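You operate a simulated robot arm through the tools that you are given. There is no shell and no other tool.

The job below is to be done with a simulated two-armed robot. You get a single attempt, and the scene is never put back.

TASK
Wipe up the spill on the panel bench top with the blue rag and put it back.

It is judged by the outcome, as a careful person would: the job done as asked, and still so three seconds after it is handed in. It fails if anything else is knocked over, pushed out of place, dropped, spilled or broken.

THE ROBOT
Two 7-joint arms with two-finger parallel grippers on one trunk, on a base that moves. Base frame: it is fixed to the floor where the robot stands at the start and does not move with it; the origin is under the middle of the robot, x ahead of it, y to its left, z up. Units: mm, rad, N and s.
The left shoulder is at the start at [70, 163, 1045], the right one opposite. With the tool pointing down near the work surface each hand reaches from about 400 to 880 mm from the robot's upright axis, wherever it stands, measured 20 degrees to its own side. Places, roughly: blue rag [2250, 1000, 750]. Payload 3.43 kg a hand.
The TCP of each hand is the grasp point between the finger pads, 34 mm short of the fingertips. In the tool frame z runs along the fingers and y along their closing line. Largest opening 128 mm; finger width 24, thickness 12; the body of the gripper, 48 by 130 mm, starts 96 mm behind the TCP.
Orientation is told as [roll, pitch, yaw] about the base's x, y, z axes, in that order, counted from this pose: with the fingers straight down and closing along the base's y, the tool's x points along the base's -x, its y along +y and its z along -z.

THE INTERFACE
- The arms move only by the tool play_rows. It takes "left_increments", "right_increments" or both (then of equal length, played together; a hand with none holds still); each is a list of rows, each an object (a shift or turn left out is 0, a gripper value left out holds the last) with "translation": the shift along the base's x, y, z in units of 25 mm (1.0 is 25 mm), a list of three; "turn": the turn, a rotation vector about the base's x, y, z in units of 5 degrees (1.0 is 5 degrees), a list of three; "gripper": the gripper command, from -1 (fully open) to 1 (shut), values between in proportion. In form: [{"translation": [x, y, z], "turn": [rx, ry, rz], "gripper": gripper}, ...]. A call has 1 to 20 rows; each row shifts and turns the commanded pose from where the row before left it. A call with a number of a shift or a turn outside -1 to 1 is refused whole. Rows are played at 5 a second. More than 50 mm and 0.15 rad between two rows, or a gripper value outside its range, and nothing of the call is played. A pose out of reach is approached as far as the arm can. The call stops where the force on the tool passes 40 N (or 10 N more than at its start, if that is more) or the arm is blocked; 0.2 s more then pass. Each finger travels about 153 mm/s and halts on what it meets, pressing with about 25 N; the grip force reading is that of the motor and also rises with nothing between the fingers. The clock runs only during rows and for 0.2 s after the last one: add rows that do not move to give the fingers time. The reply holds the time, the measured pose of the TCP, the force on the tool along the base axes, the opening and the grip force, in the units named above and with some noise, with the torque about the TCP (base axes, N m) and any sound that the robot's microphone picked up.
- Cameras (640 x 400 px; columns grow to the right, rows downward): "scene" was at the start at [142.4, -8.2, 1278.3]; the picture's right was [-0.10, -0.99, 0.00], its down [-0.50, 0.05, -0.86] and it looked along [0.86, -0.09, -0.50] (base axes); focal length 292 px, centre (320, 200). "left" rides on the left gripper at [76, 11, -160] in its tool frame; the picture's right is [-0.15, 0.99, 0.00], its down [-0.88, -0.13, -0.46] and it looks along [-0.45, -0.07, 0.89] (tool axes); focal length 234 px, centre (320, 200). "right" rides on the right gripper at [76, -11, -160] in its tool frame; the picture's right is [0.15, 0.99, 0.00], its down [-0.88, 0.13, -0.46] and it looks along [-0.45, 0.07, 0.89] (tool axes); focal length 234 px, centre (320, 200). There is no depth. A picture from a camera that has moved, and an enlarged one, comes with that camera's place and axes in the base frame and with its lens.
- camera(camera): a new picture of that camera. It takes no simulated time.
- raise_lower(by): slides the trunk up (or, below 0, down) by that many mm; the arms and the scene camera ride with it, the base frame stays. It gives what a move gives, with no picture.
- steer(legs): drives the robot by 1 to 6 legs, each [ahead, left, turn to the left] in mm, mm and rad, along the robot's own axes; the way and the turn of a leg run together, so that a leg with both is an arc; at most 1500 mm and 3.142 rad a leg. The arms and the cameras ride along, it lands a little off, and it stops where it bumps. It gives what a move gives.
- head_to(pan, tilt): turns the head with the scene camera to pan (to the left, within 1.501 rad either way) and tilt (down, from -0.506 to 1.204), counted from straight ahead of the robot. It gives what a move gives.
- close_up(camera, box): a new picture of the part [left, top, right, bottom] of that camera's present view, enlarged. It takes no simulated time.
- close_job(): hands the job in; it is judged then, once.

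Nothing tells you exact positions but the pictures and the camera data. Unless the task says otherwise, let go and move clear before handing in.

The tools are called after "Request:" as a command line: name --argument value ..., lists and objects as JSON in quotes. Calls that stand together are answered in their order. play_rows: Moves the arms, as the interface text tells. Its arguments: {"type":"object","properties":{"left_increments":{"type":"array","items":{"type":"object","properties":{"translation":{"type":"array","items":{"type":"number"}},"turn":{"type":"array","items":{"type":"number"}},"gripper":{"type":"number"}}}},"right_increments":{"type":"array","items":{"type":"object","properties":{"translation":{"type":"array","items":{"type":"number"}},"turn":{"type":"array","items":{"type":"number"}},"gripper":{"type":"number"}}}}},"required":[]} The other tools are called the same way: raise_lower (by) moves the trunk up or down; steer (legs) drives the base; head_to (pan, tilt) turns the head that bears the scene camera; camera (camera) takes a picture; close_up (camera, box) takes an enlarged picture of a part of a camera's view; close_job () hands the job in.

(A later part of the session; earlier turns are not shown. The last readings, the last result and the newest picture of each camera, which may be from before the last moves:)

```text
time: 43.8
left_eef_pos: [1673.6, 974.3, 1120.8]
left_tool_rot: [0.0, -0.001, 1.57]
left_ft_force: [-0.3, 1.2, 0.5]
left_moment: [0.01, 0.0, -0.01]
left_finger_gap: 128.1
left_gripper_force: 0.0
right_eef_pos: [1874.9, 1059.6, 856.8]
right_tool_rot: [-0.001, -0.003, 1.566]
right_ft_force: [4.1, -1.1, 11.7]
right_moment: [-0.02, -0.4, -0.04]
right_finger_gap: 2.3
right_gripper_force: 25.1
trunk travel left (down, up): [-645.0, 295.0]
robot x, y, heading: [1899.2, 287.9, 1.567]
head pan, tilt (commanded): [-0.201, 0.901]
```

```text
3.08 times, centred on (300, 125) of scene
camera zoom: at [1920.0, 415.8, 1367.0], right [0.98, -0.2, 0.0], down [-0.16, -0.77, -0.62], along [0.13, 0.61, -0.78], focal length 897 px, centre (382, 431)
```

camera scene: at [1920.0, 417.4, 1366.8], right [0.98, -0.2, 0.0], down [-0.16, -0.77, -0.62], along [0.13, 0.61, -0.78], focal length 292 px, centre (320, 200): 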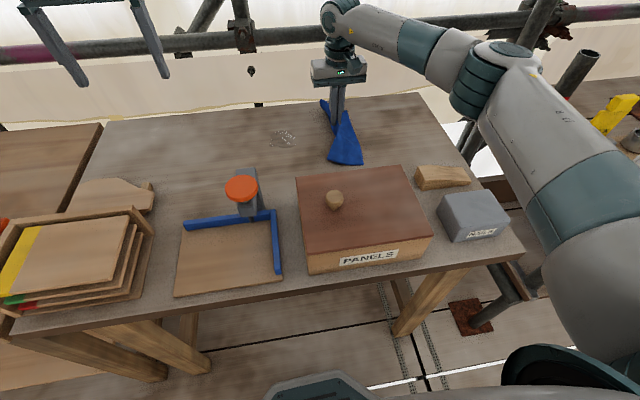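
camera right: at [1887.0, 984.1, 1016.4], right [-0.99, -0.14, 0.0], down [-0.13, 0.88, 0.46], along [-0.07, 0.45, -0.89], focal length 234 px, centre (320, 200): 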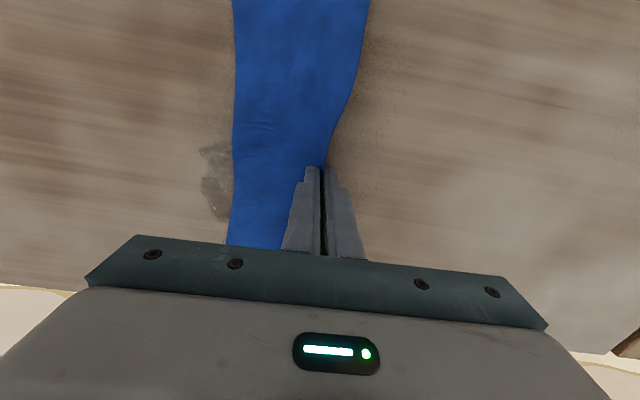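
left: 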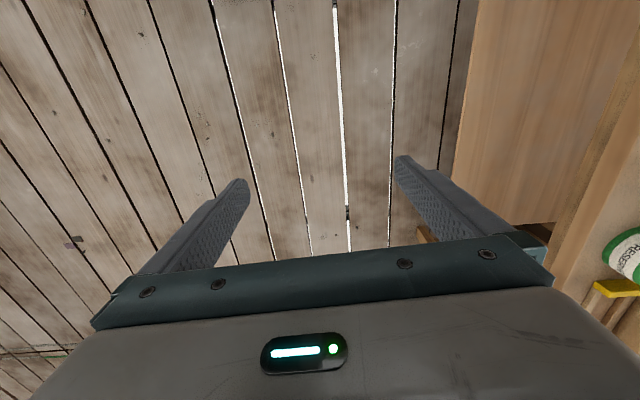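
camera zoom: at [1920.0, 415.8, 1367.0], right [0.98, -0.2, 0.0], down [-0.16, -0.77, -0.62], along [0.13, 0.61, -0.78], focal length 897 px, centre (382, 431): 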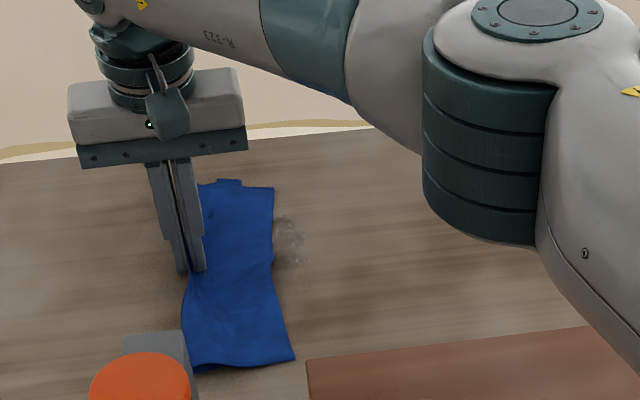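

The spill's middle is under the rag and the visible part looks fainter; pressure is ~12 N. I'll continue with back-and-forth strokes, stepping further back each time.

Request:
play_rows --right_increments '[{"translation": [0, 0.5, 0]}, {"translation": [0, 0.5, 0]}, {"translation": [0.6, 0, 0]}, {"translation": [0.6, 0, 0]}, {"translation": [0.6, 0, 0]}, {"translation": [0.6, 0, 0]}, {"translation": [0.6, 0, 0]}, {"translation": [0.6, 0, 0]}, {"translation": [0.6, 0, 0]}, {"translation": [0.6, 0, 0]}, {"translation": [0.6, 0, 0]}, {"translation": [0, 0, 0]}]'

Request:
camera --camera "right"

Request:
close_up --camera "scene" --box '[200, 60, 400, 190]'

```text
time: 46.4
left_eef_pos: [1673.0, 978.0, 1119.9]
left_tool_rot: [-0.001, -0.003, 1.57]
left_ft_force: [-1.1, -0.6, -0.4]
left_moment: [0.01, 0.0, -0.04]
left_finger_gap: 127.9
left_gripper_force: 0.0
right_eef_pos: [2011.8, 1079.9, 863.2]
right_tool_rot: [0.001, -0.002, 1.566]
right_ft_force: [0.2, -0.1, 0.4]
right_moment: [0.0, 0.02, 0.03]
right_finger_gap: 2.3
right_gripper_force: 25.4
right hand out of reach, approached as far as the arm can: row 2
trunk travel left (down, up): [-645.0, 295.0]
robot x, y, heading: [1902.4, 292.6, 1.567]
head pan, tilt (commanded): [-0.201, 0.901]
```

```text
taken
camera right: at [2022.8, 1004.3, 1023.9], right [-0.99, -0.14, 0.0], down [-0.13, 0.88, 0.46], along [-0.07, 0.45, -0.89], focal length 234 px, centre (320, 200)
```

right: 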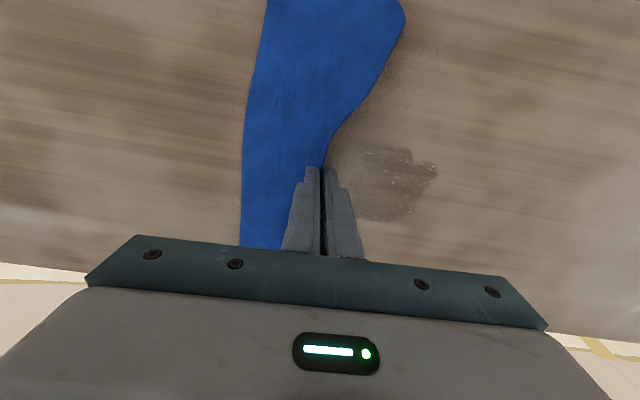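

```text
3.08 times, centred on (300, 125) of scene
camera zoom: at [1919.1, 417.5, 1366.8], right [0.98, -0.2, 0.0], down [-0.16, -0.77, -0.62], along [0.13, 0.61, -0.78], focal length 897 px, centre (382, 431)
```

zoom: 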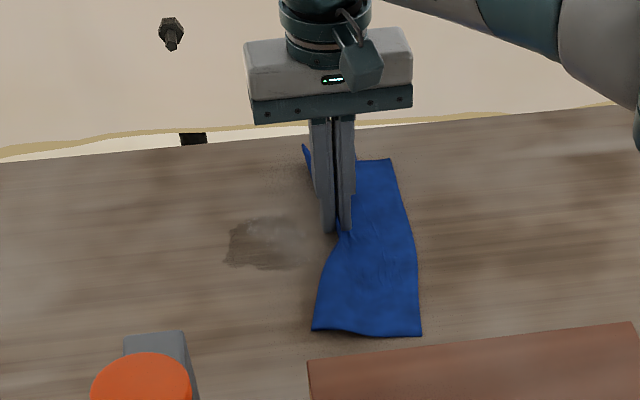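

The stroke with contact faded the spill, but this return stroke lost contact because the arm hit its reach limit. I'll tilt the hand (fingers forward ~20°) to gain reach, slightly lifted while doing so.

Request:
play_rows --right_increments '[{"translation": [0, 0, 0.4]}, {"translation": [0, 0, 0], "turn": [1, 0, 0]}, {"translation": [0, 0, 0], "turn": [1, 0, 0]}, {"translation": [0, 0, 0], "turn": [1, 0, 0]}, {"translation": [0, 0, 0], "turn": [1, 0, 0]}, {"translation": [0, 0, 0]}, {"translation": [0, 0, 0]}]'

Request:
close_up --camera "scene" --box '[200, 60, 400, 190]'

```text
time: 48.0
left_eef_pos: [1674.7, 977.1, 1120.5]
left_tool_rot: [-0.001, -0.003, 1.57]
left_ft_force: [0.0, 1.1, 0.0]
left_moment: [0.01, 0.03, -0.01]
left_finger_gap: 128.0
left_gripper_force: 0.0
right_eef_pos: [2010.7, 1078.8, 873.1]
right_tool_rot: [0.002, -0.349, 1.568]
right_ft_force: [0.2, -0.7, 0.0]
right_moment: [0.0, 0.01, 0.02]
right_finger_gap: 2.5
right_gripper_force: 24.6
trunk travel left (down, up): [-645.0, 295.0]
robot x, y, heading: [1900.5, 293.5, 1.569]
head pan, tilt (commanded): [-0.201, 0.901]
```

```text
3.08 times, centred on (300, 125) of scene
camera zoom: at [1919.8, 417.4, 1366.8], right [0.98, -0.2, 0.0], down [-0.16, -0.77, -0.62], along [0.13, 0.61, -0.78], focal length 897 px, centre (382, 431)
```

zoom: 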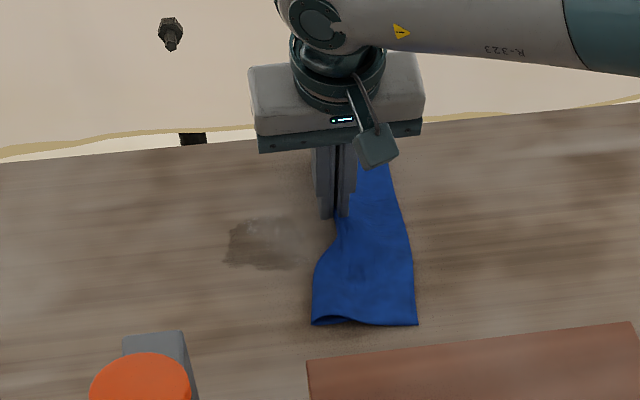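

Tilt is in place (tip at y≈1090). Lowering to light contact and stroking left over the spill.

Request:
play_rows --right_increments '[{"translation": [0, 0, -0.4]}, {"translation": [0, 0, -0.3]}, {"translation": [0, 0, 0]}, {"translation": [-0.6, 0, 0]}]'

```text
time: 49.0
left_eef_pos: [1675.6, 973.5, 1121.6]
left_tool_rot: [0.0, -0.004, 1.568]
left_ft_force: [0.0, 0.0, -0.2]
left_moment: [0.0, 0.0, 0.0]
left_finger_gap: 127.9
left_gripper_force: 0.1
right_eef_pos: [1997.9, 1077.6, 859.2]
right_tool_rot: [0.001, -0.358, 1.566]
right_ft_force: [9.6, 1.1, 26.9]
right_moment: [-0.06, -0.85, 0.07]
right_finger_gap: 2.2
right_gripper_force: 25.0
trunk travel left (down, up): [-645.0, 295.0]
robot x, y, heading: [1904.2, 287.6, 1.571]
head pan, tilt (commanded): [-0.201, 0.901]
```

Pressure is ~27 N; easing 2 mm and sweeping left across the spill.

Request:
play_rows --right_increments '[{"translation": [-0.3, 0, 0.08]}, {"translation": [-0.6, 0, 0]}, {"translation": [-0.6, 0, 0]}, {"translation": [-0.6, 0, 0]}, {"translation": [-0.6, 0, 0]}, {"translation": [-0.6, 0, 0]}, {"translation": [-0.6, 0, 0]}, {"translation": [-0.6, 0, 0]}, {"translation": [-0.4, 0, 0]}]'

Request:
camera --camera "right"

Request:
close_up --camera "scene" --box '[200, 60, 400, 190]'

```text
time: 51.0
left_eef_pos: [1673.6, 973.3, 1121.5]
left_tool_rot: [0.0, -0.004, 1.569]
left_ft_force: [-0.3, 0.2, -0.7]
left_moment: [0.01, -0.01, -0.01]
left_finger_gap: 127.9
left_gripper_force: 0.0
right_eef_pos: [1872.9, 1076.5, 859.8]
right_tool_rot: [0.001, -0.354, 1.567]
right_ft_force: [8.0, 0.4, 23.8]
right_moment: [-0.13, -0.71, 0.05]
right_finger_gap: 2.4
right_gripper_force: 25.2
trunk travel left (down, up): [-645.0, 295.0]
robot x, y, heading: [1904.1, 291.6, 1.566]
head pan, tilt (commanded): [-0.201, 0.901]
```

```text
taken
camera right: at [1884.4, 951.6, 983.3], right [-0.99, -0.13, -0.05], down [-0.13, 0.67, 0.73], along [-0.07, 0.73, -0.68], focal length 234 px, centre (320, 200)
```

right: 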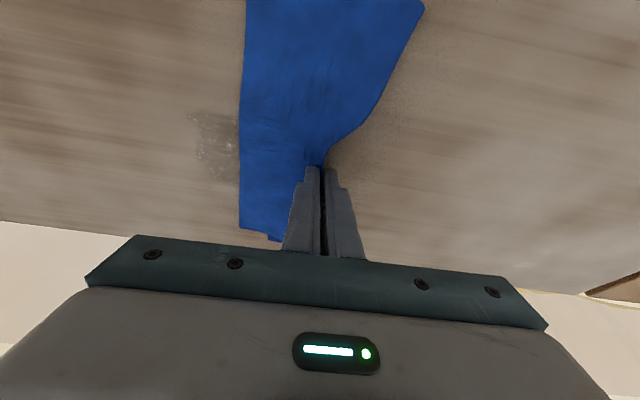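

```text
3.08 times, centred on (300, 125) of scene
camera zoom: at [1920.5, 414.0, 1367.2], right [0.98, -0.2, 0.0], down [-0.16, -0.77, -0.62], along [0.13, 0.61, -0.78], focal length 897 px, centre (382, 431)
```

zoom: 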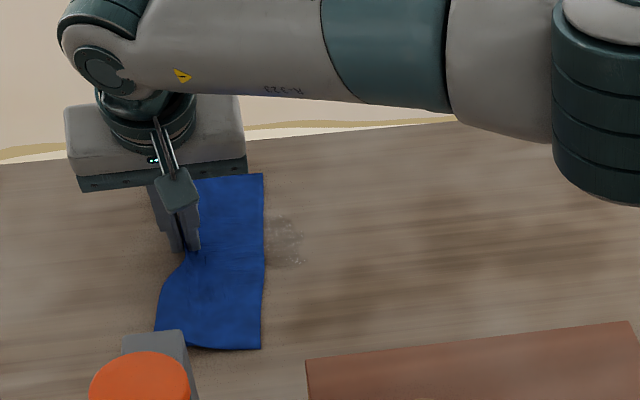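

Good contact over the middle. I continue with a right-going stroke a bit further back, then a left-going one further still.

Request:
play_rows --right_increments '[{"translation": [0, 0.6, 0.04]}, {"translation": [0.6, 0, 0]}, {"translation": [0.6, 0, 0]}, {"translation": [0.6, 0, 0]}, {"translation": [0.6, 0, 0]}, {"translation": [0.6, 0, 0]}, {"translation": [0.6, 0, 0]}, {"translation": [0.6, 0, 0]}, {"translation": [0.6, 0, 0]}, {"translation": [0.6, 0, 0]}, {"translation": [0, 0, 0]}]'

Request:
camera --camera "right"

Request:
close_up --camera "scene" --box '[200, 60, 400, 190]'

```text
time: 53.4
left_eef_pos: [1674.7, 975.5, 1121.7]
left_tool_rot: [-0.001, -0.001, 1.567]
left_ft_force: [0.3, -1.1, -0.7]
left_moment: [-0.02, -0.01, -0.03]
left_finger_gap: 127.9
left_gripper_force: 0.1
right_eef_pos: [2005.3, 1093.2, 859.3]
right_tool_rot: [0.001, -0.353, 1.566]
right_ft_force: [-3.5, 0.8, 13.5]
right_moment: [-0.03, -0.09, 0.03]
right_finger_gap: 2.5
right_gripper_force: 25.1
trunk travel left (down, up): [-645.0, 295.0]
robot x, y, heading: [1901.5, 292.8, 1.565]
head pan, tilt (commanded): [-0.201, 0.901]
```

```text
taken
camera right: at [2018.3, 968.2, 983.8], right [-0.99, -0.13, -0.05], down [-0.13, 0.67, 0.73], along [-0.06, 0.73, -0.68], focal length 234 px, centre (320, 200)
```

right: 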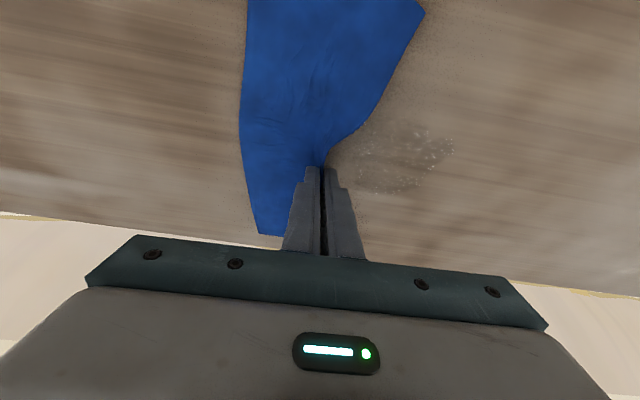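

```text
3.08 times, centred on (300, 125) of scene
camera zoom: at [1918.7, 415.5, 1367.0], right [0.98, -0.2, 0.0], down [-0.16, -0.77, -0.62], along [0.13, 0.61, -0.78], focal length 897 px, centre (382, 431)
```

zoom: 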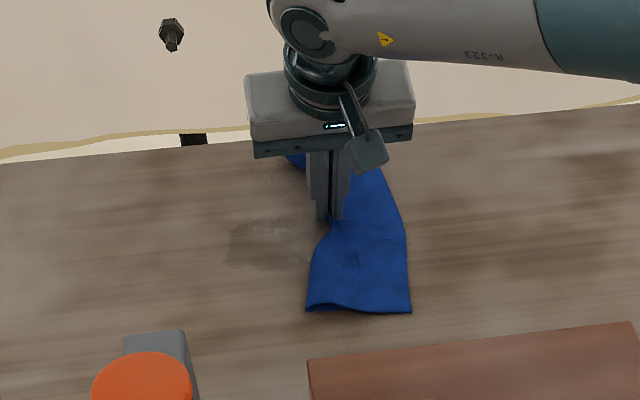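

The patch is fading well (still faintly visible over x≈1905–1980, y≈1050–1130). Next a left stroke at the back part.

Request:
play_rows --right_increments '[{"translation": [0, 0.6, 0]}, {"translation": [-0.6, 0, 0]}, {"translation": [-0.6, 0, 0]}, {"translation": [-0.6, 0, 0]}, {"translation": [-0.6, 0, 0]}, {"translation": [-0.6, 0, 0]}, {"translation": [-0.6, 0, 0]}, {"translation": [-0.6, 0, 0]}, {"translation": [-0.6, 0, 0]}, {"translation": [-0.5, 0, 0]}, {"translation": [0, 0, 0]}]'

Request:
camera --camera "right"

Request:
close_up --camera "scene" --box '[200, 60, 400, 190]'

```text
time: 55.8
left_eef_pos: [1674.6, 974.4, 1120.1]
left_tool_rot: [0.001, -0.002, 1.569]
left_ft_force: [-1.1, 0.2, 0.0]
left_moment: [0.0, 0.0, 0.0]
left_finger_gap: 127.9
left_gripper_force: 0.0
right_eef_pos: [1876.3, 1107.2, 859.3]
right_tool_rot: [0.002, -0.352, 1.567]
right_ft_force: [4.1, 0.6, 12.1]
right_moment: [-0.04, -0.36, 0.02]
right_finger_gap: 2.1
right_gripper_force: 24.9
trunk travel left (down, up): [-645.0, 295.0]
robot x, y, heading: [1901.7, 294.0, 1.564]
head pan, tilt (commanded): [-0.201, 0.901]
```

```text
taken
camera right: at [1888.0, 982.1, 983.6], right [-0.99, -0.13, -0.05], down [-0.13, 0.67, 0.73], along [-0.07, 0.73, -0.68], focal length 234 px, centre (320, 200)
```

right: 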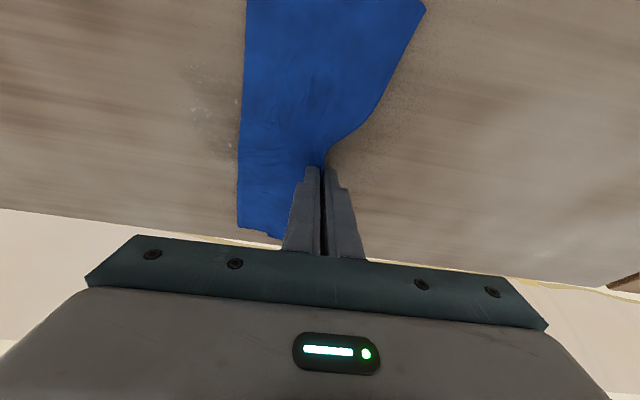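

```text
3.08 times, centred on (300, 125) of scene
camera zoom: at [1920.4, 415.7, 1367.0], right [0.98, -0.2, 0.0], down [-0.16, -0.77, -0.62], along [0.13, 0.61, -0.78], focal length 897 px, centre (382, 431)
```

zoom: 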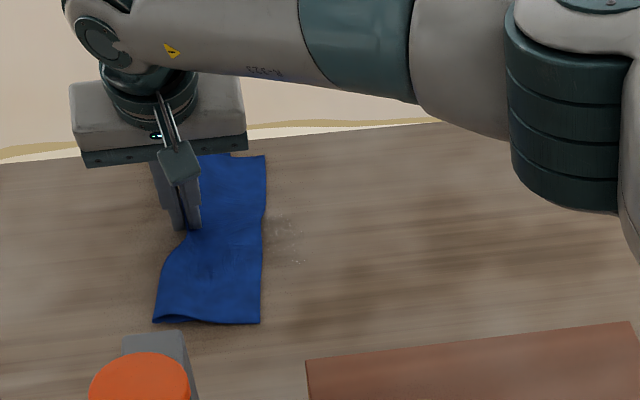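

Further faded. Next: right stroke through the centre, then a left stroke along the front part.

Request:
play_rows --right_increments '[{"translation": [0, -0.6, 0]}, {"translation": [0.6, -0.4, 0]}, {"translation": [0.6, 0, 0]}, {"translation": [0.6, 0, 0]}, {"translation": [0.6, 0, 0]}, {"translation": [0.6, 0, 0]}, {"translation": [0.6, 0, 0]}, {"translation": [0.6, 0, 0]}, {"translation": [0.6, 0, 0]}, {"translation": [0.6, 0, 0]}, {"translation": [0.3, -0.6, 0]}, {"translation": [0, -0.6, 0]}]'

Request:
play_rows --right_increments '[{"translation": [-0.6, 0, 0]}, {"translation": [-0.6, 0, 0]}, {"translation": [-0.6, 0, 0]}, {"translation": [-0.6, 0, 0]}, {"translation": [-0.6, 0, 0]}, {"translation": [-0.6, 0, 0]}, {"translation": [-0.6, 0, 0]}, {"translation": [-0.6, 0, 0]}, {"translation": [-0.6, 0, 0]}, {"translation": [0, 0, 0]}]'

Request:
camera --camera "right"

Request:
close_up --camera "scene" --box '[200, 60, 400, 190]'

```text
time: 58.4
left_eef_pos: [1673.5, 976.7, 1120.1]
left_tool_rot: [0.0, -0.002, 1.568]
left_ft_force: [-0.2, 0.8, 0.6]
left_moment: [0.02, -0.02, 0.0]
left_finger_gap: 127.9
left_gripper_force: 0.1
right_eef_pos: [2018.2, 1054.3, 859.0]
right_tool_rot: [0.003, -0.351, 1.568]
right_ft_force: [0.4, 0.9, 5.5]
right_moment: [0.01, -0.06, 0.05]
right_finger_gap: 2.2
right_gripper_force: 25.1
trunk travel left (down, up): [-645.0, 295.0]
robot x, y, heading: [1903.7, 290.2, 1.567]
head pan, tilt (commanded): [-0.201, 0.901]
```

```text
time: 60.6
left_eef_pos: [1674.9, 975.9, 1119.4]
left_tool_rot: [-0.002, -0.003, 1.57]
left_ft_force: [1.4, 0.3, -0.8]
left_moment: [0.02, 0.0, -0.03]
left_finger_gap: 128.4
left_gripper_force: 0.1
right_eef_pos: [1883.9, 1052.7, 858.9]
right_tool_rot: [0.001, -0.352, 1.565]
right_ft_force: [-1.0, -0.5, 1.7]
right_moment: [-0.05, -0.02, -0.04]
right_finger_gap: 2.5
right_gripper_force: 25.5
trunk travel left (down, up): [-645.0, 295.0]
robot x, y, heading: [1906.4, 293.2, 1.568]
head pan, tilt (commanded): [-0.201, 0.901]
```

```text
taken
camera right: at [1894.7, 928.3, 983.3], right [-0.99, -0.13, -0.05], down [-0.13, 0.67, 0.73], along [-0.07, 0.73, -0.68], focal length 234 px, centre (320, 200)
```

right: 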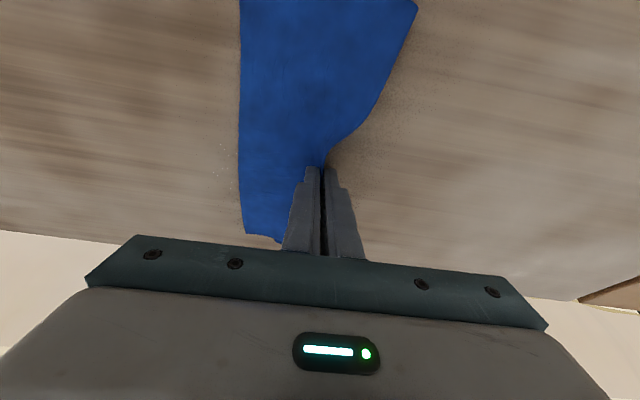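

```text
3.08 times, centred on (300, 125) of scene
camera zoom: at [1920.1, 417.1, 1366.8], right [0.98, -0.2, 0.0], down [-0.16, -0.77, -0.62], along [0.13, 0.61, -0.78], focal length 897 px, centre (382, 431)
```

zoom: 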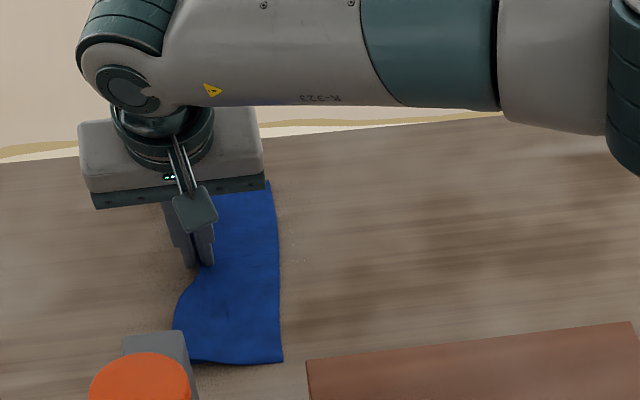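

Almost nothing remains visible. Pressure has dropped to ~2 N, so I'll press ~2 mm lower, sweep once more rightwards through the middle, and look at the uncovered area.

Request:
play_rows --right_increments '[{"translation": [0, 0.6, -0.08]}, {"translation": [0.6, 0, 0]}, {"translation": [0.6, 0, 0]}, {"translation": [0.6, 0, 0]}, {"translation": [0.6, 0, 0]}, {"translation": [0.6, 0, 0]}, {"translation": [0.6, 0, 0]}, {"translation": [0.6, 0, 0]}, {"translation": [0.6, 0, 0]}, {"translation": [0.6, 0, 0]}, {"translation": [0.6, 0, 0]}, {"translation": [0.6, 0, 0]}, {"translation": [0, 0, 0]}]'

Request:
camera --camera "right"

Request:
close_up --camera "scene" --box '[200, 60, 400, 190]'

Request:
close_up --camera "scene" --box '[240, 110, 320, 160]'

```text
time: 63.4
left_eef_pos: [1673.1, 976.1, 1120.8]
left_tool_rot: [-0.002, -0.001, 1.569]
left_ft_force: [-0.2, -0.8, 1.6]
left_moment: [0.02, 0.03, -0.03]
left_finger_gap: 128.1
left_gripper_force: 0.1
right_eef_pos: [2047.5, 1066.8, 858.1]
right_tool_rot: [0.002, -0.354, 1.568]
right_ft_force: [-3.4, -0.5, 13.6]
right_moment: [-0.02, -0.03, -0.01]
right_finger_gap: 2.4
right_gripper_force: 24.8
trunk travel left (down, up): [-645.0, 295.0]
robot x, y, heading: [1899.8, 292.2, 1.564]
head pan, tilt (commanded): [-0.201, 0.901]
```

```text
taken
camera right: at [2059.3, 942.9, 982.2], right [-0.99, -0.13, -0.05], down [-0.13, 0.67, 0.73], along [-0.06, 0.73, -0.68], focal length 234 px, centre (320, 200)
```

right: 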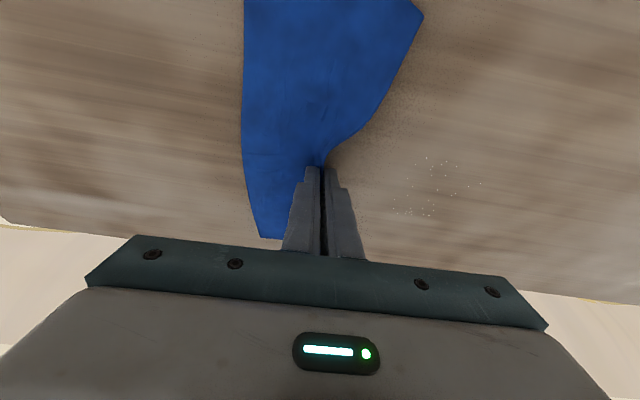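

```text
3.08 times, centred on (300, 125) of scene
camera zoom: at [1918.4, 415.6, 1367.0], right [0.98, -0.2, 0.0], down [-0.16, -0.77, -0.62], along [0.13, 0.61, -0.78], focal length 897 px, centre (382, 431)
```

zoom: 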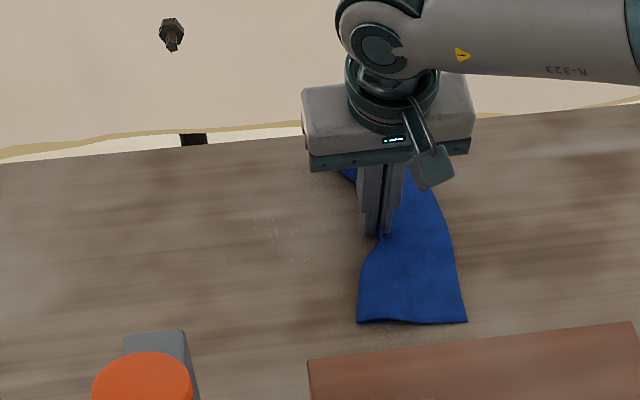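

```text
8.00 times, centred on (280, 135) of scene
camera zoom: at [1918.4, 415.6, 1367.0], right [0.98, -0.2, 0.0], down [-0.16, -0.77, -0.62], along [0.13, 0.61, -0.78], focal length 2333 px, centre (640, 720)
```

zoom: 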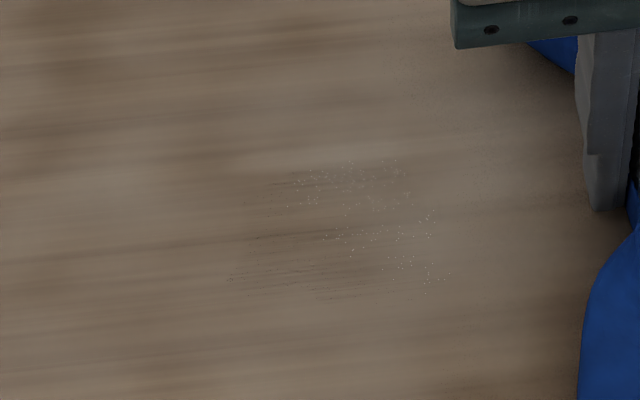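

Only faint specks remain (x≈1905–1976, y≈1053–1123). I'll go over it a few more times: left along the back part, right along the middle, left along the front.

Request:
play_rows --right_increments '[{"translation": [-0.6, 0.6, 0]}, {"translation": [-0.6, 0.6, 0]}, {"translation": [-0.6, 0, 0]}, {"translation": [-0.6, 0, 0]}, {"translation": [-0.6, 0, 0]}, {"translation": [-0.6, 0, 0]}, {"translation": [-0.6, 0, 0]}, {"translation": [-0.6, 0, 0]}, {"translation": [-0.6, 0, 0]}, {"translation": [-0.6, 0, 0]}, {"translation": [-0.5, 0, 0]}, {"translation": [0, 0, 0]}]'

Request:
play_rows --right_increments '[{"translation": [0.6, -0.5, 0]}, {"translation": [0.6, -0.3, 0]}, {"translation": [0.6, 0, 0]}, {"translation": [0.6, 0, 0]}, {"translation": [0.6, 0, 0]}, {"translation": [0.6, 0, 0]}, {"translation": [0.6, 0, 0]}, {"translation": [0.6, 0, 0]}, {"translation": [0.6, 0, 0]}, {"translation": [0.6, -0.6, 0]}, {"translation": [0, -0.6, 0]}]'

Request:
play_rows --right_increments '[{"translation": [-0.6, 0, -0.04]}, {"translation": [-0.6, 0, 0]}, {"translation": [-0.6, 0, 0]}, {"translation": [-0.6, 0, 0]}, {"translation": [-0.6, 0, 0]}, {"translation": [-0.6, 0, 0]}, {"translation": [-0.6, 0, 0]}, {"translation": [-0.6, 0, 0]}, {"translation": [-0.6, 0, 0]}, {"translation": [0, 0, 0]}]'

Request:
close_up --camera "scene" --box '[200, 60, 400, 190]'

```text
time: 66.0
left_eef_pos: [1673.9, 974.6, 1120.2]
left_tool_rot: [0.001, -0.001, 1.569]
left_ft_force: [0.1, -0.4, 0.5]
left_moment: [0.0, 0.02, -0.01]
left_finger_gap: 128.0
left_gripper_force: 0.0
right_eef_pos: [1883.7, 1097.2, 858.7]
right_tool_rot: [0.004, -0.353, 1.567]
right_ft_force: [3.0, -1.5, 12.0]
right_moment: [-0.06, -0.3, -0.04]
right_finger_gap: 2.4
right_gripper_force: 24.8
trunk travel left (down, up): [-645.0, 295.0]
robot x, y, heading: [1901.8, 294.0, 1.565]
head pan, tilt (commanded): [-0.201, 0.901]
```

```text
time: 68.4
left_eef_pos: [1675.0, 975.5, 1120.0]
left_tool_rot: [0.0, -0.001, 1.567]
left_ft_force: [0.3, 0.3, 0.8]
left_moment: [0.02, -0.01, 0.02]
left_finger_gap: 128.0
left_gripper_force: 0.1
right_eef_pos: [2036.2, 1048.3, 858.2]
right_tool_rot: [0.0, -0.354, 1.566]
right_ft_force: [2.6, 5.5, 17.4]
right_moment: [0.17, -0.35, 0.13]
right_finger_gap: 2.4
right_gripper_force: 24.9
trunk travel left (down, up): [-645.0, 295.0]
robot x, y, heading: [1902.6, 288.9, 1.572]
head pan, tilt (commanded): [-0.201, 0.901]
```

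```text
time: 70.6
left_eef_pos: [1674.2, 974.7, 1122.3]
left_tool_rot: [0.0, -0.004, 1.569]
left_ft_force: [-0.5, -0.1, 1.1]
left_moment: [-0.01, 0.01, 0.06]
left_finger_gap: 127.8
left_gripper_force: 0.0
right_eef_pos: [1901.9, 1048.6, 858.7]
right_tool_rot: [0.004, -0.356, 1.568]
right_ft_force: [7.2, -0.1, 22.2]
right_moment: [-0.01, -0.47, 0.01]
right_finger_gap: 2.3
right_gripper_force: 24.7
trunk travel left (down, up): [-645.0, 295.0]
robot x, y, heading: [1902.4, 293.6, 1.568]
head pan, tilt (commanded): [-0.201, 0.901]
```

```text
3.08 times, centred on (300, 125) of scene
camera zoom: at [1920.8, 414.4, 1367.2], right [0.98, -0.2, 0.0], down [-0.16, -0.77, -0.62], along [0.13, 0.61, -0.78], focal length 897 px, centre (382, 431)
```

zoom: 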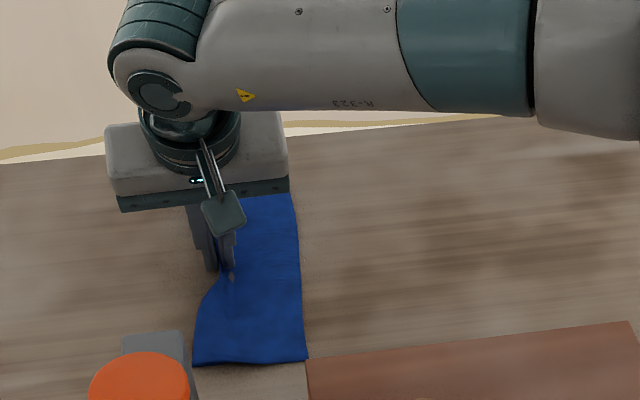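

Contact was good on all three strokes (12–22 N). One more left-of-spill sweep and a right stroke along the back part, then I inspect.

Request:
play_rows --right_increments '[{"translation": [-0.6, 0, 0]}, {"translation": [-0.4, 0.5, 0]}, {"translation": [0, 0.6, 0]}, {"translation": [0, 0.6, 0]}, {"translation": [0.6, 0.5, 0]}, {"translation": [0.6, 0, 0]}, {"translation": [0.6, 0, 0]}, {"translation": [0.6, 0, 0]}, {"translation": [0.6, 0, 0]}, {"translation": [0.6, 0, 0]}, {"translation": [0.6, 0, 0]}, {"translation": [0.6, 0, 0]}, {"translation": [0.6, 0, 0]}, {"translation": [0.6, 0, 0]}, {"translation": [0, 0, 0]}]'

Request:
camera --camera "right"

Request:
close_up --camera "scene" --box '[240, 100, 336, 160]'

```text
time: 73.8
left_eef_pos: [1672.8, 974.3, 1120.8]
left_tool_rot: [-0.001, -0.002, 1.569]
left_ft_force: [0.4, 0.2, 0.5]
left_moment: [0.0, 0.04, 0.01]
left_finger_gap: 128.0
left_gripper_force: 0.0
right_eef_pos: [2024.6, 1102.2, 857.5]
right_tool_rot: [0.001, -0.353, 1.567]
right_ft_force: [-5.1, -0.1, 16.5]
right_moment: [-0.06, 0.0, 0.0]
right_finger_gap: 2.6
right_gripper_force: 25.1
trunk travel left (down, up): [-645.0, 295.0]
robot x, y, heading: [1902.7, 289.7, 1.571]
head pan, tilt (commanded): [-0.201, 0.901]
```

```text
taken
camera right: at [2035.9, 977.4, 982.1], right [-0.99, -0.13, -0.05], down [-0.13, 0.67, 0.73], along [-0.06, 0.73, -0.68], focal length 234 px, centre (320, 200)
```

right: 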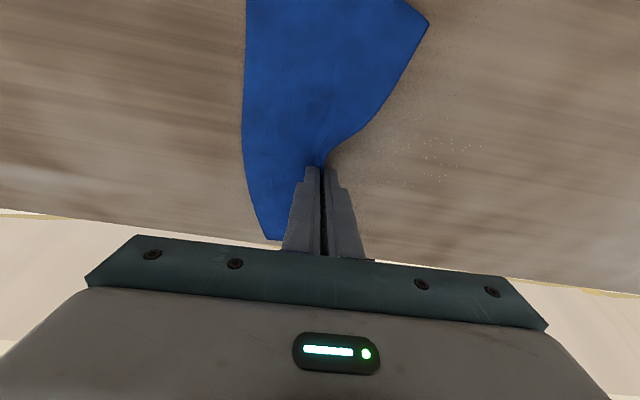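

```text
6.67 times, centred on (288, 130) of scene
camera zoom: at [1918.3, 415.1, 1367.1], right [0.98, -0.2, 0.0], down [-0.16, -0.77, -0.62], along [0.13, 0.61, -0.78], focal length 1944 px, centre (533, 667)
```

zoom: 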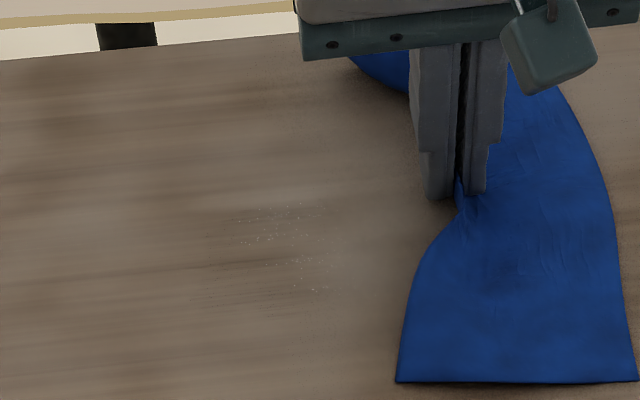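

Only very faint specks left. I'll do a full zig-zag over the area from back to front.

Request:
play_rows --right_increments '[{"translation": [-0.7, 0, 0]}, {"translation": [-0.7, 0, 0]}, {"translation": [-0.7, 0, 0]}, {"translation": [-0.7, 0, 0]}, {"translation": [-0.7, 0, 0]}, {"translation": [-0.7, 0, 0]}, {"translation": [-0.7, 0, 0]}, {"translation": [-0.7, 0, 0]}, {"translation": [0, -0.6, 0]}, {"translation": [0.7, 0, 0]}, {"translation": [0.7, 0, 0]}, {"translation": [0.7, 0, 0]}, {"translation": [0.7, 0, 0]}, {"translation": [0.7, 0, 0]}, {"translation": [0.7, 0, 0]}, {"translation": [0.7, 0, 0]}, {"translation": [0.7, 0, 0]}, {"translation": [0, -0.6, 0]}]'

Request:
play_rows --right_increments '[{"translation": [-0.7, 0, 0]}, {"translation": [-0.7, 0, 0]}, {"translation": [-0.7, 0, 0]}, {"translation": [-0.7, 0, 0]}, {"translation": [-0.7, 0, 0]}, {"translation": [-0.7, 0, 0]}, {"translation": [-0.7, 0, 0]}, {"translation": [-0.7, 0, 0]}, {"translation": [0, -0.6, 0]}, {"translation": [0.7, 0, 0]}, {"translation": [0.7, 0, 0]}, {"translation": [0.7, 0, 0]}, {"translation": [0.7, 0, 0]}, {"translation": [0.7, 0, 0]}, {"translation": [0.7, 0, 0]}, {"translation": [0.7, 0, 0]}, {"translation": [0.7, 0, 0]}, {"translation": [0, -0.6, 0]}]'

Request:
play_rows --right_increments '[{"translation": [-0.7, 0, 0]}, {"translation": [-0.7, 0, 0]}, {"translation": [-0.7, 0, 0]}, {"translation": [-0.7, 0, 0]}, {"translation": [-0.7, 0, 0]}, {"translation": [-0.7, 0, 0]}, {"translation": [-0.7, 0, 0]}, {"translation": [-0.7, 0, 0]}, {"translation": [0, 0.5, 0]}, {"translation": [0, 0.5, 0]}, {"translation": [0.7, 0, 0]}, {"translation": [0.7, 0, 0]}, {"translation": [0.7, 0, 0]}, {"translation": [0.7, 0, 0]}, {"translation": [0.7, 0, 0]}, {"translation": [0.7, 0, 0]}, {"translation": [0.7, 0, 0]}, {"translation": [0.7, 0, 0]}, {"translation": [0.6, 0, 0]}]'

Request:
camera --camera "right"

Request:
close_up --camera "scene" --box '[240, 100, 336, 160]'

```text
time: 77.6
left_eef_pos: [1674.1, 973.6, 1121.9]
left_tool_rot: [0.001, -0.004, 1.567]
left_ft_force: [0.3, 0.2, 0.1]
left_moment: [0.0, 0.01, 0.0]
left_finger_gap: 127.9
left_gripper_force: 0.1
right_eef_pos: [2027.1, 1074.8, 857.9]
right_tool_rot: [0.002, -0.357, 1.567]
right_ft_force: [0.3, 8.6, 24.0]
right_moment: [0.33, -0.27, 0.08]
right_finger_gap: 2.2
right_gripper_force: 24.9
trunk travel left (down, up): [-645.0, 295.0]
robot x, y, heading: [1899.7, 292.6, 1.569]
head pan, tilt (commanded): [-0.201, 0.901]
```

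```text
time: 81.4
left_eef_pos: [1675.0, 974.2, 1121.5]
left_tool_rot: [0.002, -0.003, 1.568]
left_ft_force: [0.0, -0.4, -0.1]
left_moment: [0.03, 0.02, -0.03]
left_finger_gap: 128.2
left_gripper_force: 0.1
right_eef_pos: [2027.2, 1043.5, 857.3]
right_tool_rot: [-0.004, -0.355, 1.566]
right_ft_force: [0.1, 7.5, 20.8]
right_moment: [0.32, -0.19, 0.1]
right_finger_gap: 2.6
right_gripper_force: 25.0
trunk travel left (down, up): [-645.0, 295.0]
robot x, y, heading: [1903.3, 293.7, 1.566]
head pan, tilt (commanded): [-0.201, 0.901]
```

```text
time: 85.4
left_eef_pos: [1673.3, 973.3, 1121.4]
left_tool_rot: [-0.001, -0.004, 1.569]
left_ft_force: [0.0, -0.3, -0.2]
left_moment: [-0.01, 0.02, 0.02]
left_finger_gap: 127.8
left_gripper_force: 0.1
right_eef_pos: [2038.4, 1067.5, 858.7]
right_tool_rot: [0.002, -0.355, 1.567]
right_ft_force: [-6.4, 0.2, 20.2]
right_moment: [0.02, 0.07, 0.02]
right_finger_gap: 2.3
right_gripper_force: 25.8
trunk travel left (down, up): [-645.0, 295.0]
robot x, y, heading: [1902.2, 292.5, 1.567]
head pan, tilt (commanded): [-0.201, 0.901]
```

```text
taken
camera right: at [2050.2, 942.8, 981.9], right [-0.99, -0.13, -0.05], down [-0.13, 0.67, 0.73], along [-0.07, 0.73, -0.68], focal length 234 px, centre (320, 200)
```

right: 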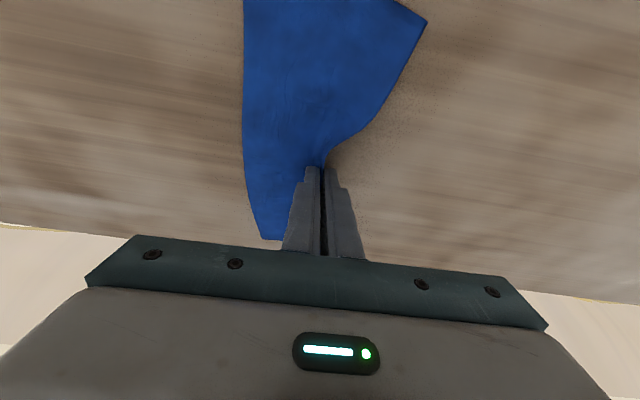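

```text
6.67 times, centred on (288, 130) of scene
camera zoom: at [1918.7, 414.7, 1367.1], right [0.98, -0.2, 0.0], down [-0.16, -0.77, -0.62], along [0.13, 0.61, -0.78], focal length 1944 px, centre (533, 667)
```

zoom: 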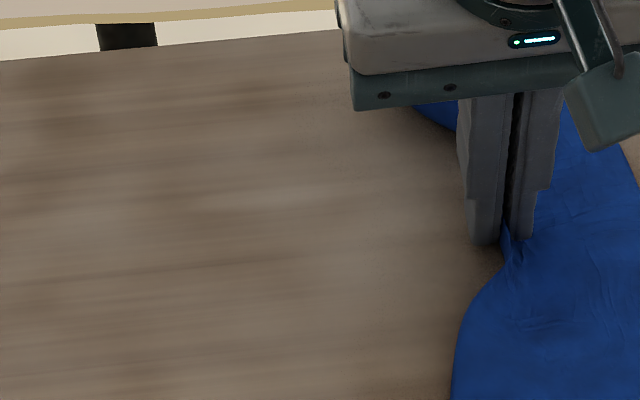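

No trace is visible any more. To be thorough I'll make one more quick zig-zag pass, then inspect closely.

Request:
play_rows --right_increments '[{"translation": [-0.7, 0.6, 0]}, {"translation": [-0.7, 0.6, 0]}, {"translation": [-0.7, 0, 0]}, {"translation": [-0.7, 0, 0]}, {"translation": [-0.7, 0, 0]}, {"translation": [-0.7, 0, 0]}, {"translation": [-0.7, 0, 0]}, {"translation": [-0.7, 0, 0]}, {"translation": [-0.5, 0, 0]}, {"translation": [0, -0.8, 0]}, {"translation": [0.7, 0, 0]}, {"translation": [0.7, 0, 0]}, {"translation": [0.7, 0, 0]}, {"translation": [0.7, 0, 0]}, {"translation": [0.7, 0, 0]}, {"translation": [0.7, 0, 0]}, {"translation": [0.7, 0, 0]}, {"translation": [0.7, 0, 0]}, {"translation": [0, -0.8, 0]}]'

Request:
play_rows --right_increments '[{"translation": [-0.7, 0, 0]}, {"translation": [-0.7, 0, 0]}, {"translation": [-0.7, 0, 0]}, {"translation": [-0.7, 0, 0]}, {"translation": [-0.7, 0, 0]}, {"translation": [-0.7, 0, 0]}, {"translation": [-0.7, 0, 0]}, {"translation": [-0.7, 0, 0]}, {"translation": [0, 0.6, 0]}, {"translation": [0.7, 0, 0]}, {"translation": [0.7, 0, 0]}, {"translation": [0.7, 0, 0]}, {"translation": [0.7, 0, 0]}, {"translation": [0.7, 0, 0]}, {"translation": [0.7, 0, 0]}, {"translation": [0.7, 0, 0]}, {"translation": [0.7, 0, 0]}, {"translation": [0.7, 0, 0]}]'

Request:
camera --camera "scene"

Request:
close_up --camera "scene" --box '[240, 100, 336, 160]'

```text
time: 89.4
left_eef_pos: [1676.1, 974.5, 1121.1]
left_tool_rot: [0.002, -0.003, 1.567]
left_ft_force: [-0.1, 0.2, 0.0]
left_moment: [-0.03, 0.01, -0.03]
left_finger_gap: 128.3
left_gripper_force: 0.0
right_eef_pos: [2030.6, 1059.7, 858.4]
right_tool_rot: [-0.003, -0.357, 1.565]
right_ft_force: [2.1, 7.3, 20.2]
right_moment: [0.29, -0.25, 0.07]
right_finger_gap: 2.3
right_gripper_force: 24.8
trunk travel left (down, up): [-645.0, 295.0]
robot x, y, heading: [1898.0, 288.9, 1.57]
head pan, tilt (commanded): [-0.201, 0.901]
```

```text
time: 93.2
left_eef_pos: [1673.0, 973.9, 1122.3]
left_tool_rot: [-0.002, -0.004, 1.57]
left_ft_force: [-0.7, -0.2, -0.1]
left_moment: [-0.05, 0.04, -0.01]
left_finger_gap: 128.0
left_gripper_force: 0.1
right_eef_pos: [2045.0, 1072.6, 857.6]
right_tool_rot: [0.002, -0.354, 1.57]
right_ft_force: [-7.9, 0.9, 22.5]
right_moment: [0.02, 0.14, 0.01]
right_finger_gap: 2.6
right_gripper_force: 25.0
trunk travel left (down, up): [-645.0, 295.0]
robot x, y, heading: [1901.5, 292.4, 1.569]
head pan, tilt (commanded): [-0.201, 0.901]
```

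```text
taken
camera scene: at [1918.7, 414.4, 1367.2], right [0.98, -0.2, 0.0], down [-0.16, -0.77, -0.62], along [0.13, 0.61, -0.78], focal length 292 px, centre (320, 200)
```

scene: 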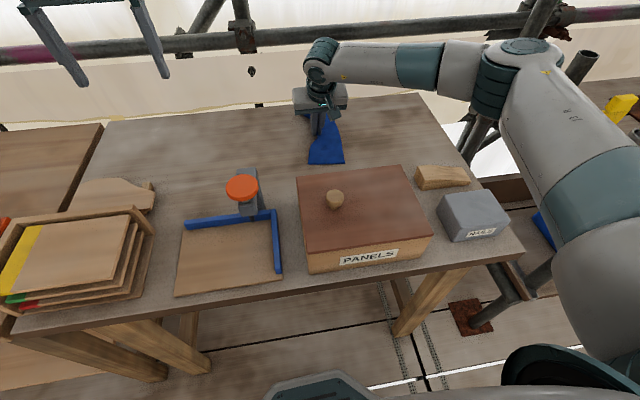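

```text
6.67 times, centred on (288, 130) of scene
camera zoom: at [1918.7, 414.4, 1367.2], right [0.98, -0.2, 0.0], down [-0.16, -0.77, -0.62], along [0.13, 0.61, -0.78], focal length 1944 px, centre (533, 667)
```

zoom: 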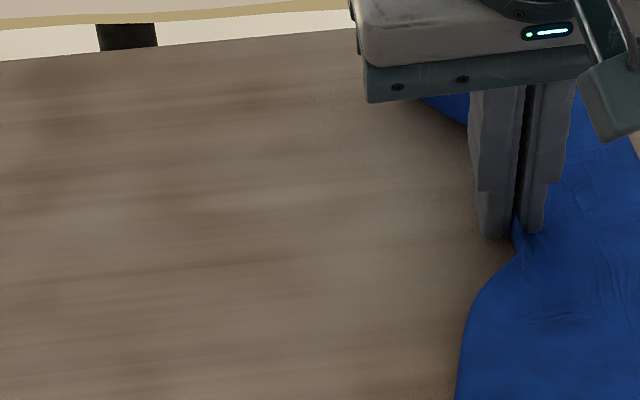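

The spill is wiped away completely. Now I'll lift the rag, bring the hand upright again and carry it back over its original spot, then look at how it hangs.

Request:
play_rows --right_increments '[{"translation": [0, 0, 0.6]}, {"translation": [0, 0, 0.8]}, {"translation": [0.2, 0, 0.8], "turn": [-0.5, 0, 0]}, {"translation": [0.6, -0.1, 0.8], "turn": [-0.7, 0, 0]}, {"translation": [0.8, -0.1, 0.6], "turn": [-0.7, 0, 0]}, {"translation": [0.8, -0.1, 0.4], "turn": [-0.7, 0, 0]}, {"translation": [0.8, -0.1, 0], "turn": [-0.7, 0, 0]}, {"translation": [0.8, -0.1, 0], "turn": [-0.7, 0, 0]}, {"translation": [0.8, -0.1, 0]}, {"translation": [0.8, 0, 0]}, {"translation": [0.8, 0, 0]}, {"translation": [0.6, 0, 0]}, {"translation": [0, 0, 0]}, {"translation": [0, 0, 0]}, {"translation": [0, 0, 0]}]'

Request:
camera --camera "right"

Request:
camera --camera "scene"

Request:
close_up --camera "scene" --box '[320, 40, 480, 180]'

```text
time: 96.4
left_eef_pos: [1674.5, 976.3, 1118.9]
left_tool_rot: [-0.001, -0.002, 1.569]
left_ft_force: [-0.9, -0.9, 1.0]
left_moment: [0.01, 0.02, 0.01]
left_finger_gap: 127.8
left_gripper_force: 0.0
right_eef_pos: [2220.8, 1059.4, 955.1]
right_tool_rot: [0.0, -0.001, 1.567]
right_ft_force: [-0.3, 0.8, -0.2]
right_moment: [0.01, 0.0, 0.03]
right_finger_gap: 1.9
right_gripper_force: 25.0
trunk travel left (down, up): [-645.0, 295.0]
robot x, y, heading: [1901.6, 291.7, 1.567]
head pan, tilt (commanded): [-0.201, 0.901]
```

```text
taken
camera right: at [2232.7, 984.1, 1114.8], right [-0.99, -0.14, 0.0], down [-0.13, 0.88, 0.46], along [-0.07, 0.45, -0.89], focal length 234 px, centre (320, 200)
```

right: 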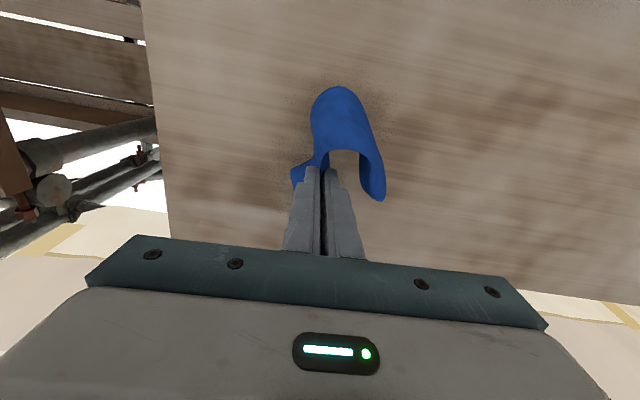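

```text
taken
camera scene: at [1919.6, 417.5, 1366.8], right [0.98, -0.2, 0.0], down [-0.16, -0.77, -0.62], along [0.13, 0.61, -0.78], focal length 292 px, centre (320, 200)
```

scene: 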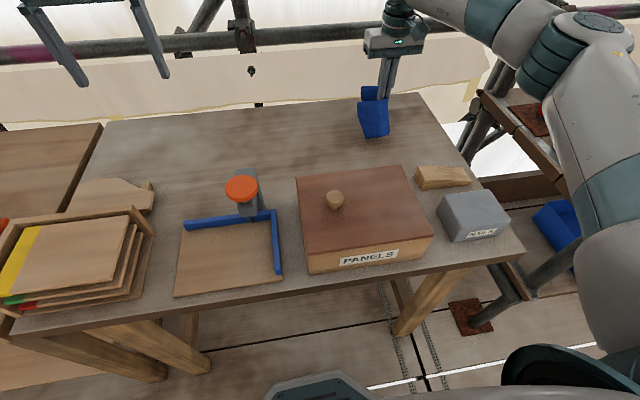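

```text
2.86 times, centred on (400, 110) of scene
camera zoom: at [1919.6, 417.5, 1366.8], right [0.98, -0.2, 0.0], down [-0.16, -0.77, -0.62], along [0.13, 0.61, -0.78], focal length 833 px, centre (91, 457)
```

zoom: 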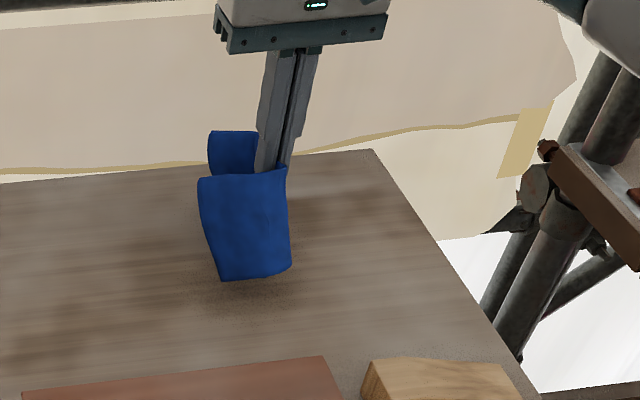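

The bench where the spill was is clean. The rag hangs from the pinch; I'll lower it over its original place and see how it lies before letting go.

Request:
play_rows --right_increments '[{"translation": [0.5, 0.1, 0]}, {"translation": [0.5, 0.1, -0.6]}, {"translation": [0, 0, -0.6]}, {"translation": [0, 0, -0.6]}, {"translation": [0, 0, -0.6]}, {"translation": [0, 0, -0.6]}, {"translation": [0, 0, -0.4]}, {"translation": [0, 0, 0]}, {"translation": [0, 0, 0]}]'

Request:
camera --camera "right"

Request:
close_up --camera "scene" --box '[320, 40, 480, 180]'

```text
time: 98.4
left_eef_pos: [1671.8, 974.6, 1120.7]
left_tool_rot: [-0.002, -0.003, 1.569]
left_ft_force: [-0.6, 0.2, 0.2]
left_moment: [0.04, 0.01, 0.0]
left_finger_gap: 128.1
left_gripper_force: 0.0
right_eef_pos: [2243.8, 1062.0, 874.0]
right_tool_rot: [0.0, -0.005, 1.567]
right_ft_force: [-0.9, -0.7, 15.0]
right_moment: [-0.04, 0.06, 0.05]
right_finger_gap: 2.4
right_gripper_force: 24.7
trunk travel left (down, up): [-645.0, 295.0]
robot x, y, heading: [1902.6, 289.6, 1.566]
head pan, tilt (commanded): [-0.201, 0.901]
```

```text
taken
camera right: at [2256.5, 987.5, 1033.3], right [-0.99, -0.14, 0.0], down [-0.13, 0.88, 0.46], along [-0.07, 0.46, -0.89], focal length 234 px, centre (320, 200)
```

right: 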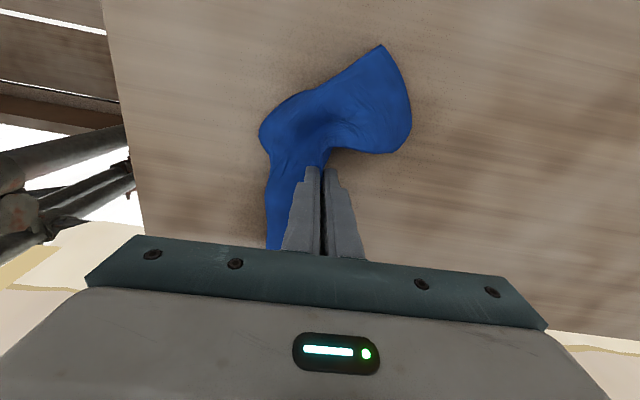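

```text
2.86 times, centred on (400, 110) of scene
camera zoom: at [1918.4, 415.0, 1367.2], right [0.98, -0.2, 0.0], down [-0.16, -0.77, -0.62], along [0.13, 0.61, -0.78], focal length 833 px, centre (91, 457)
```

zoom: 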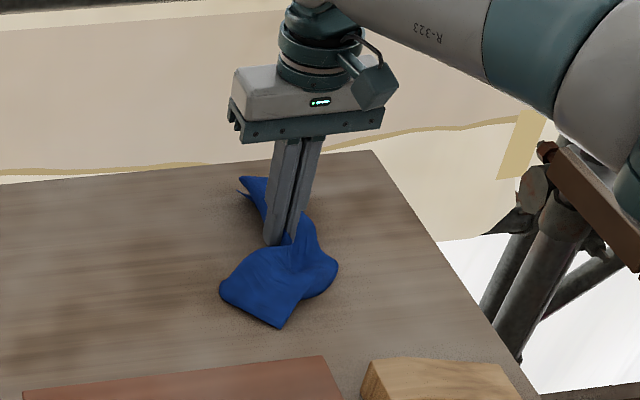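

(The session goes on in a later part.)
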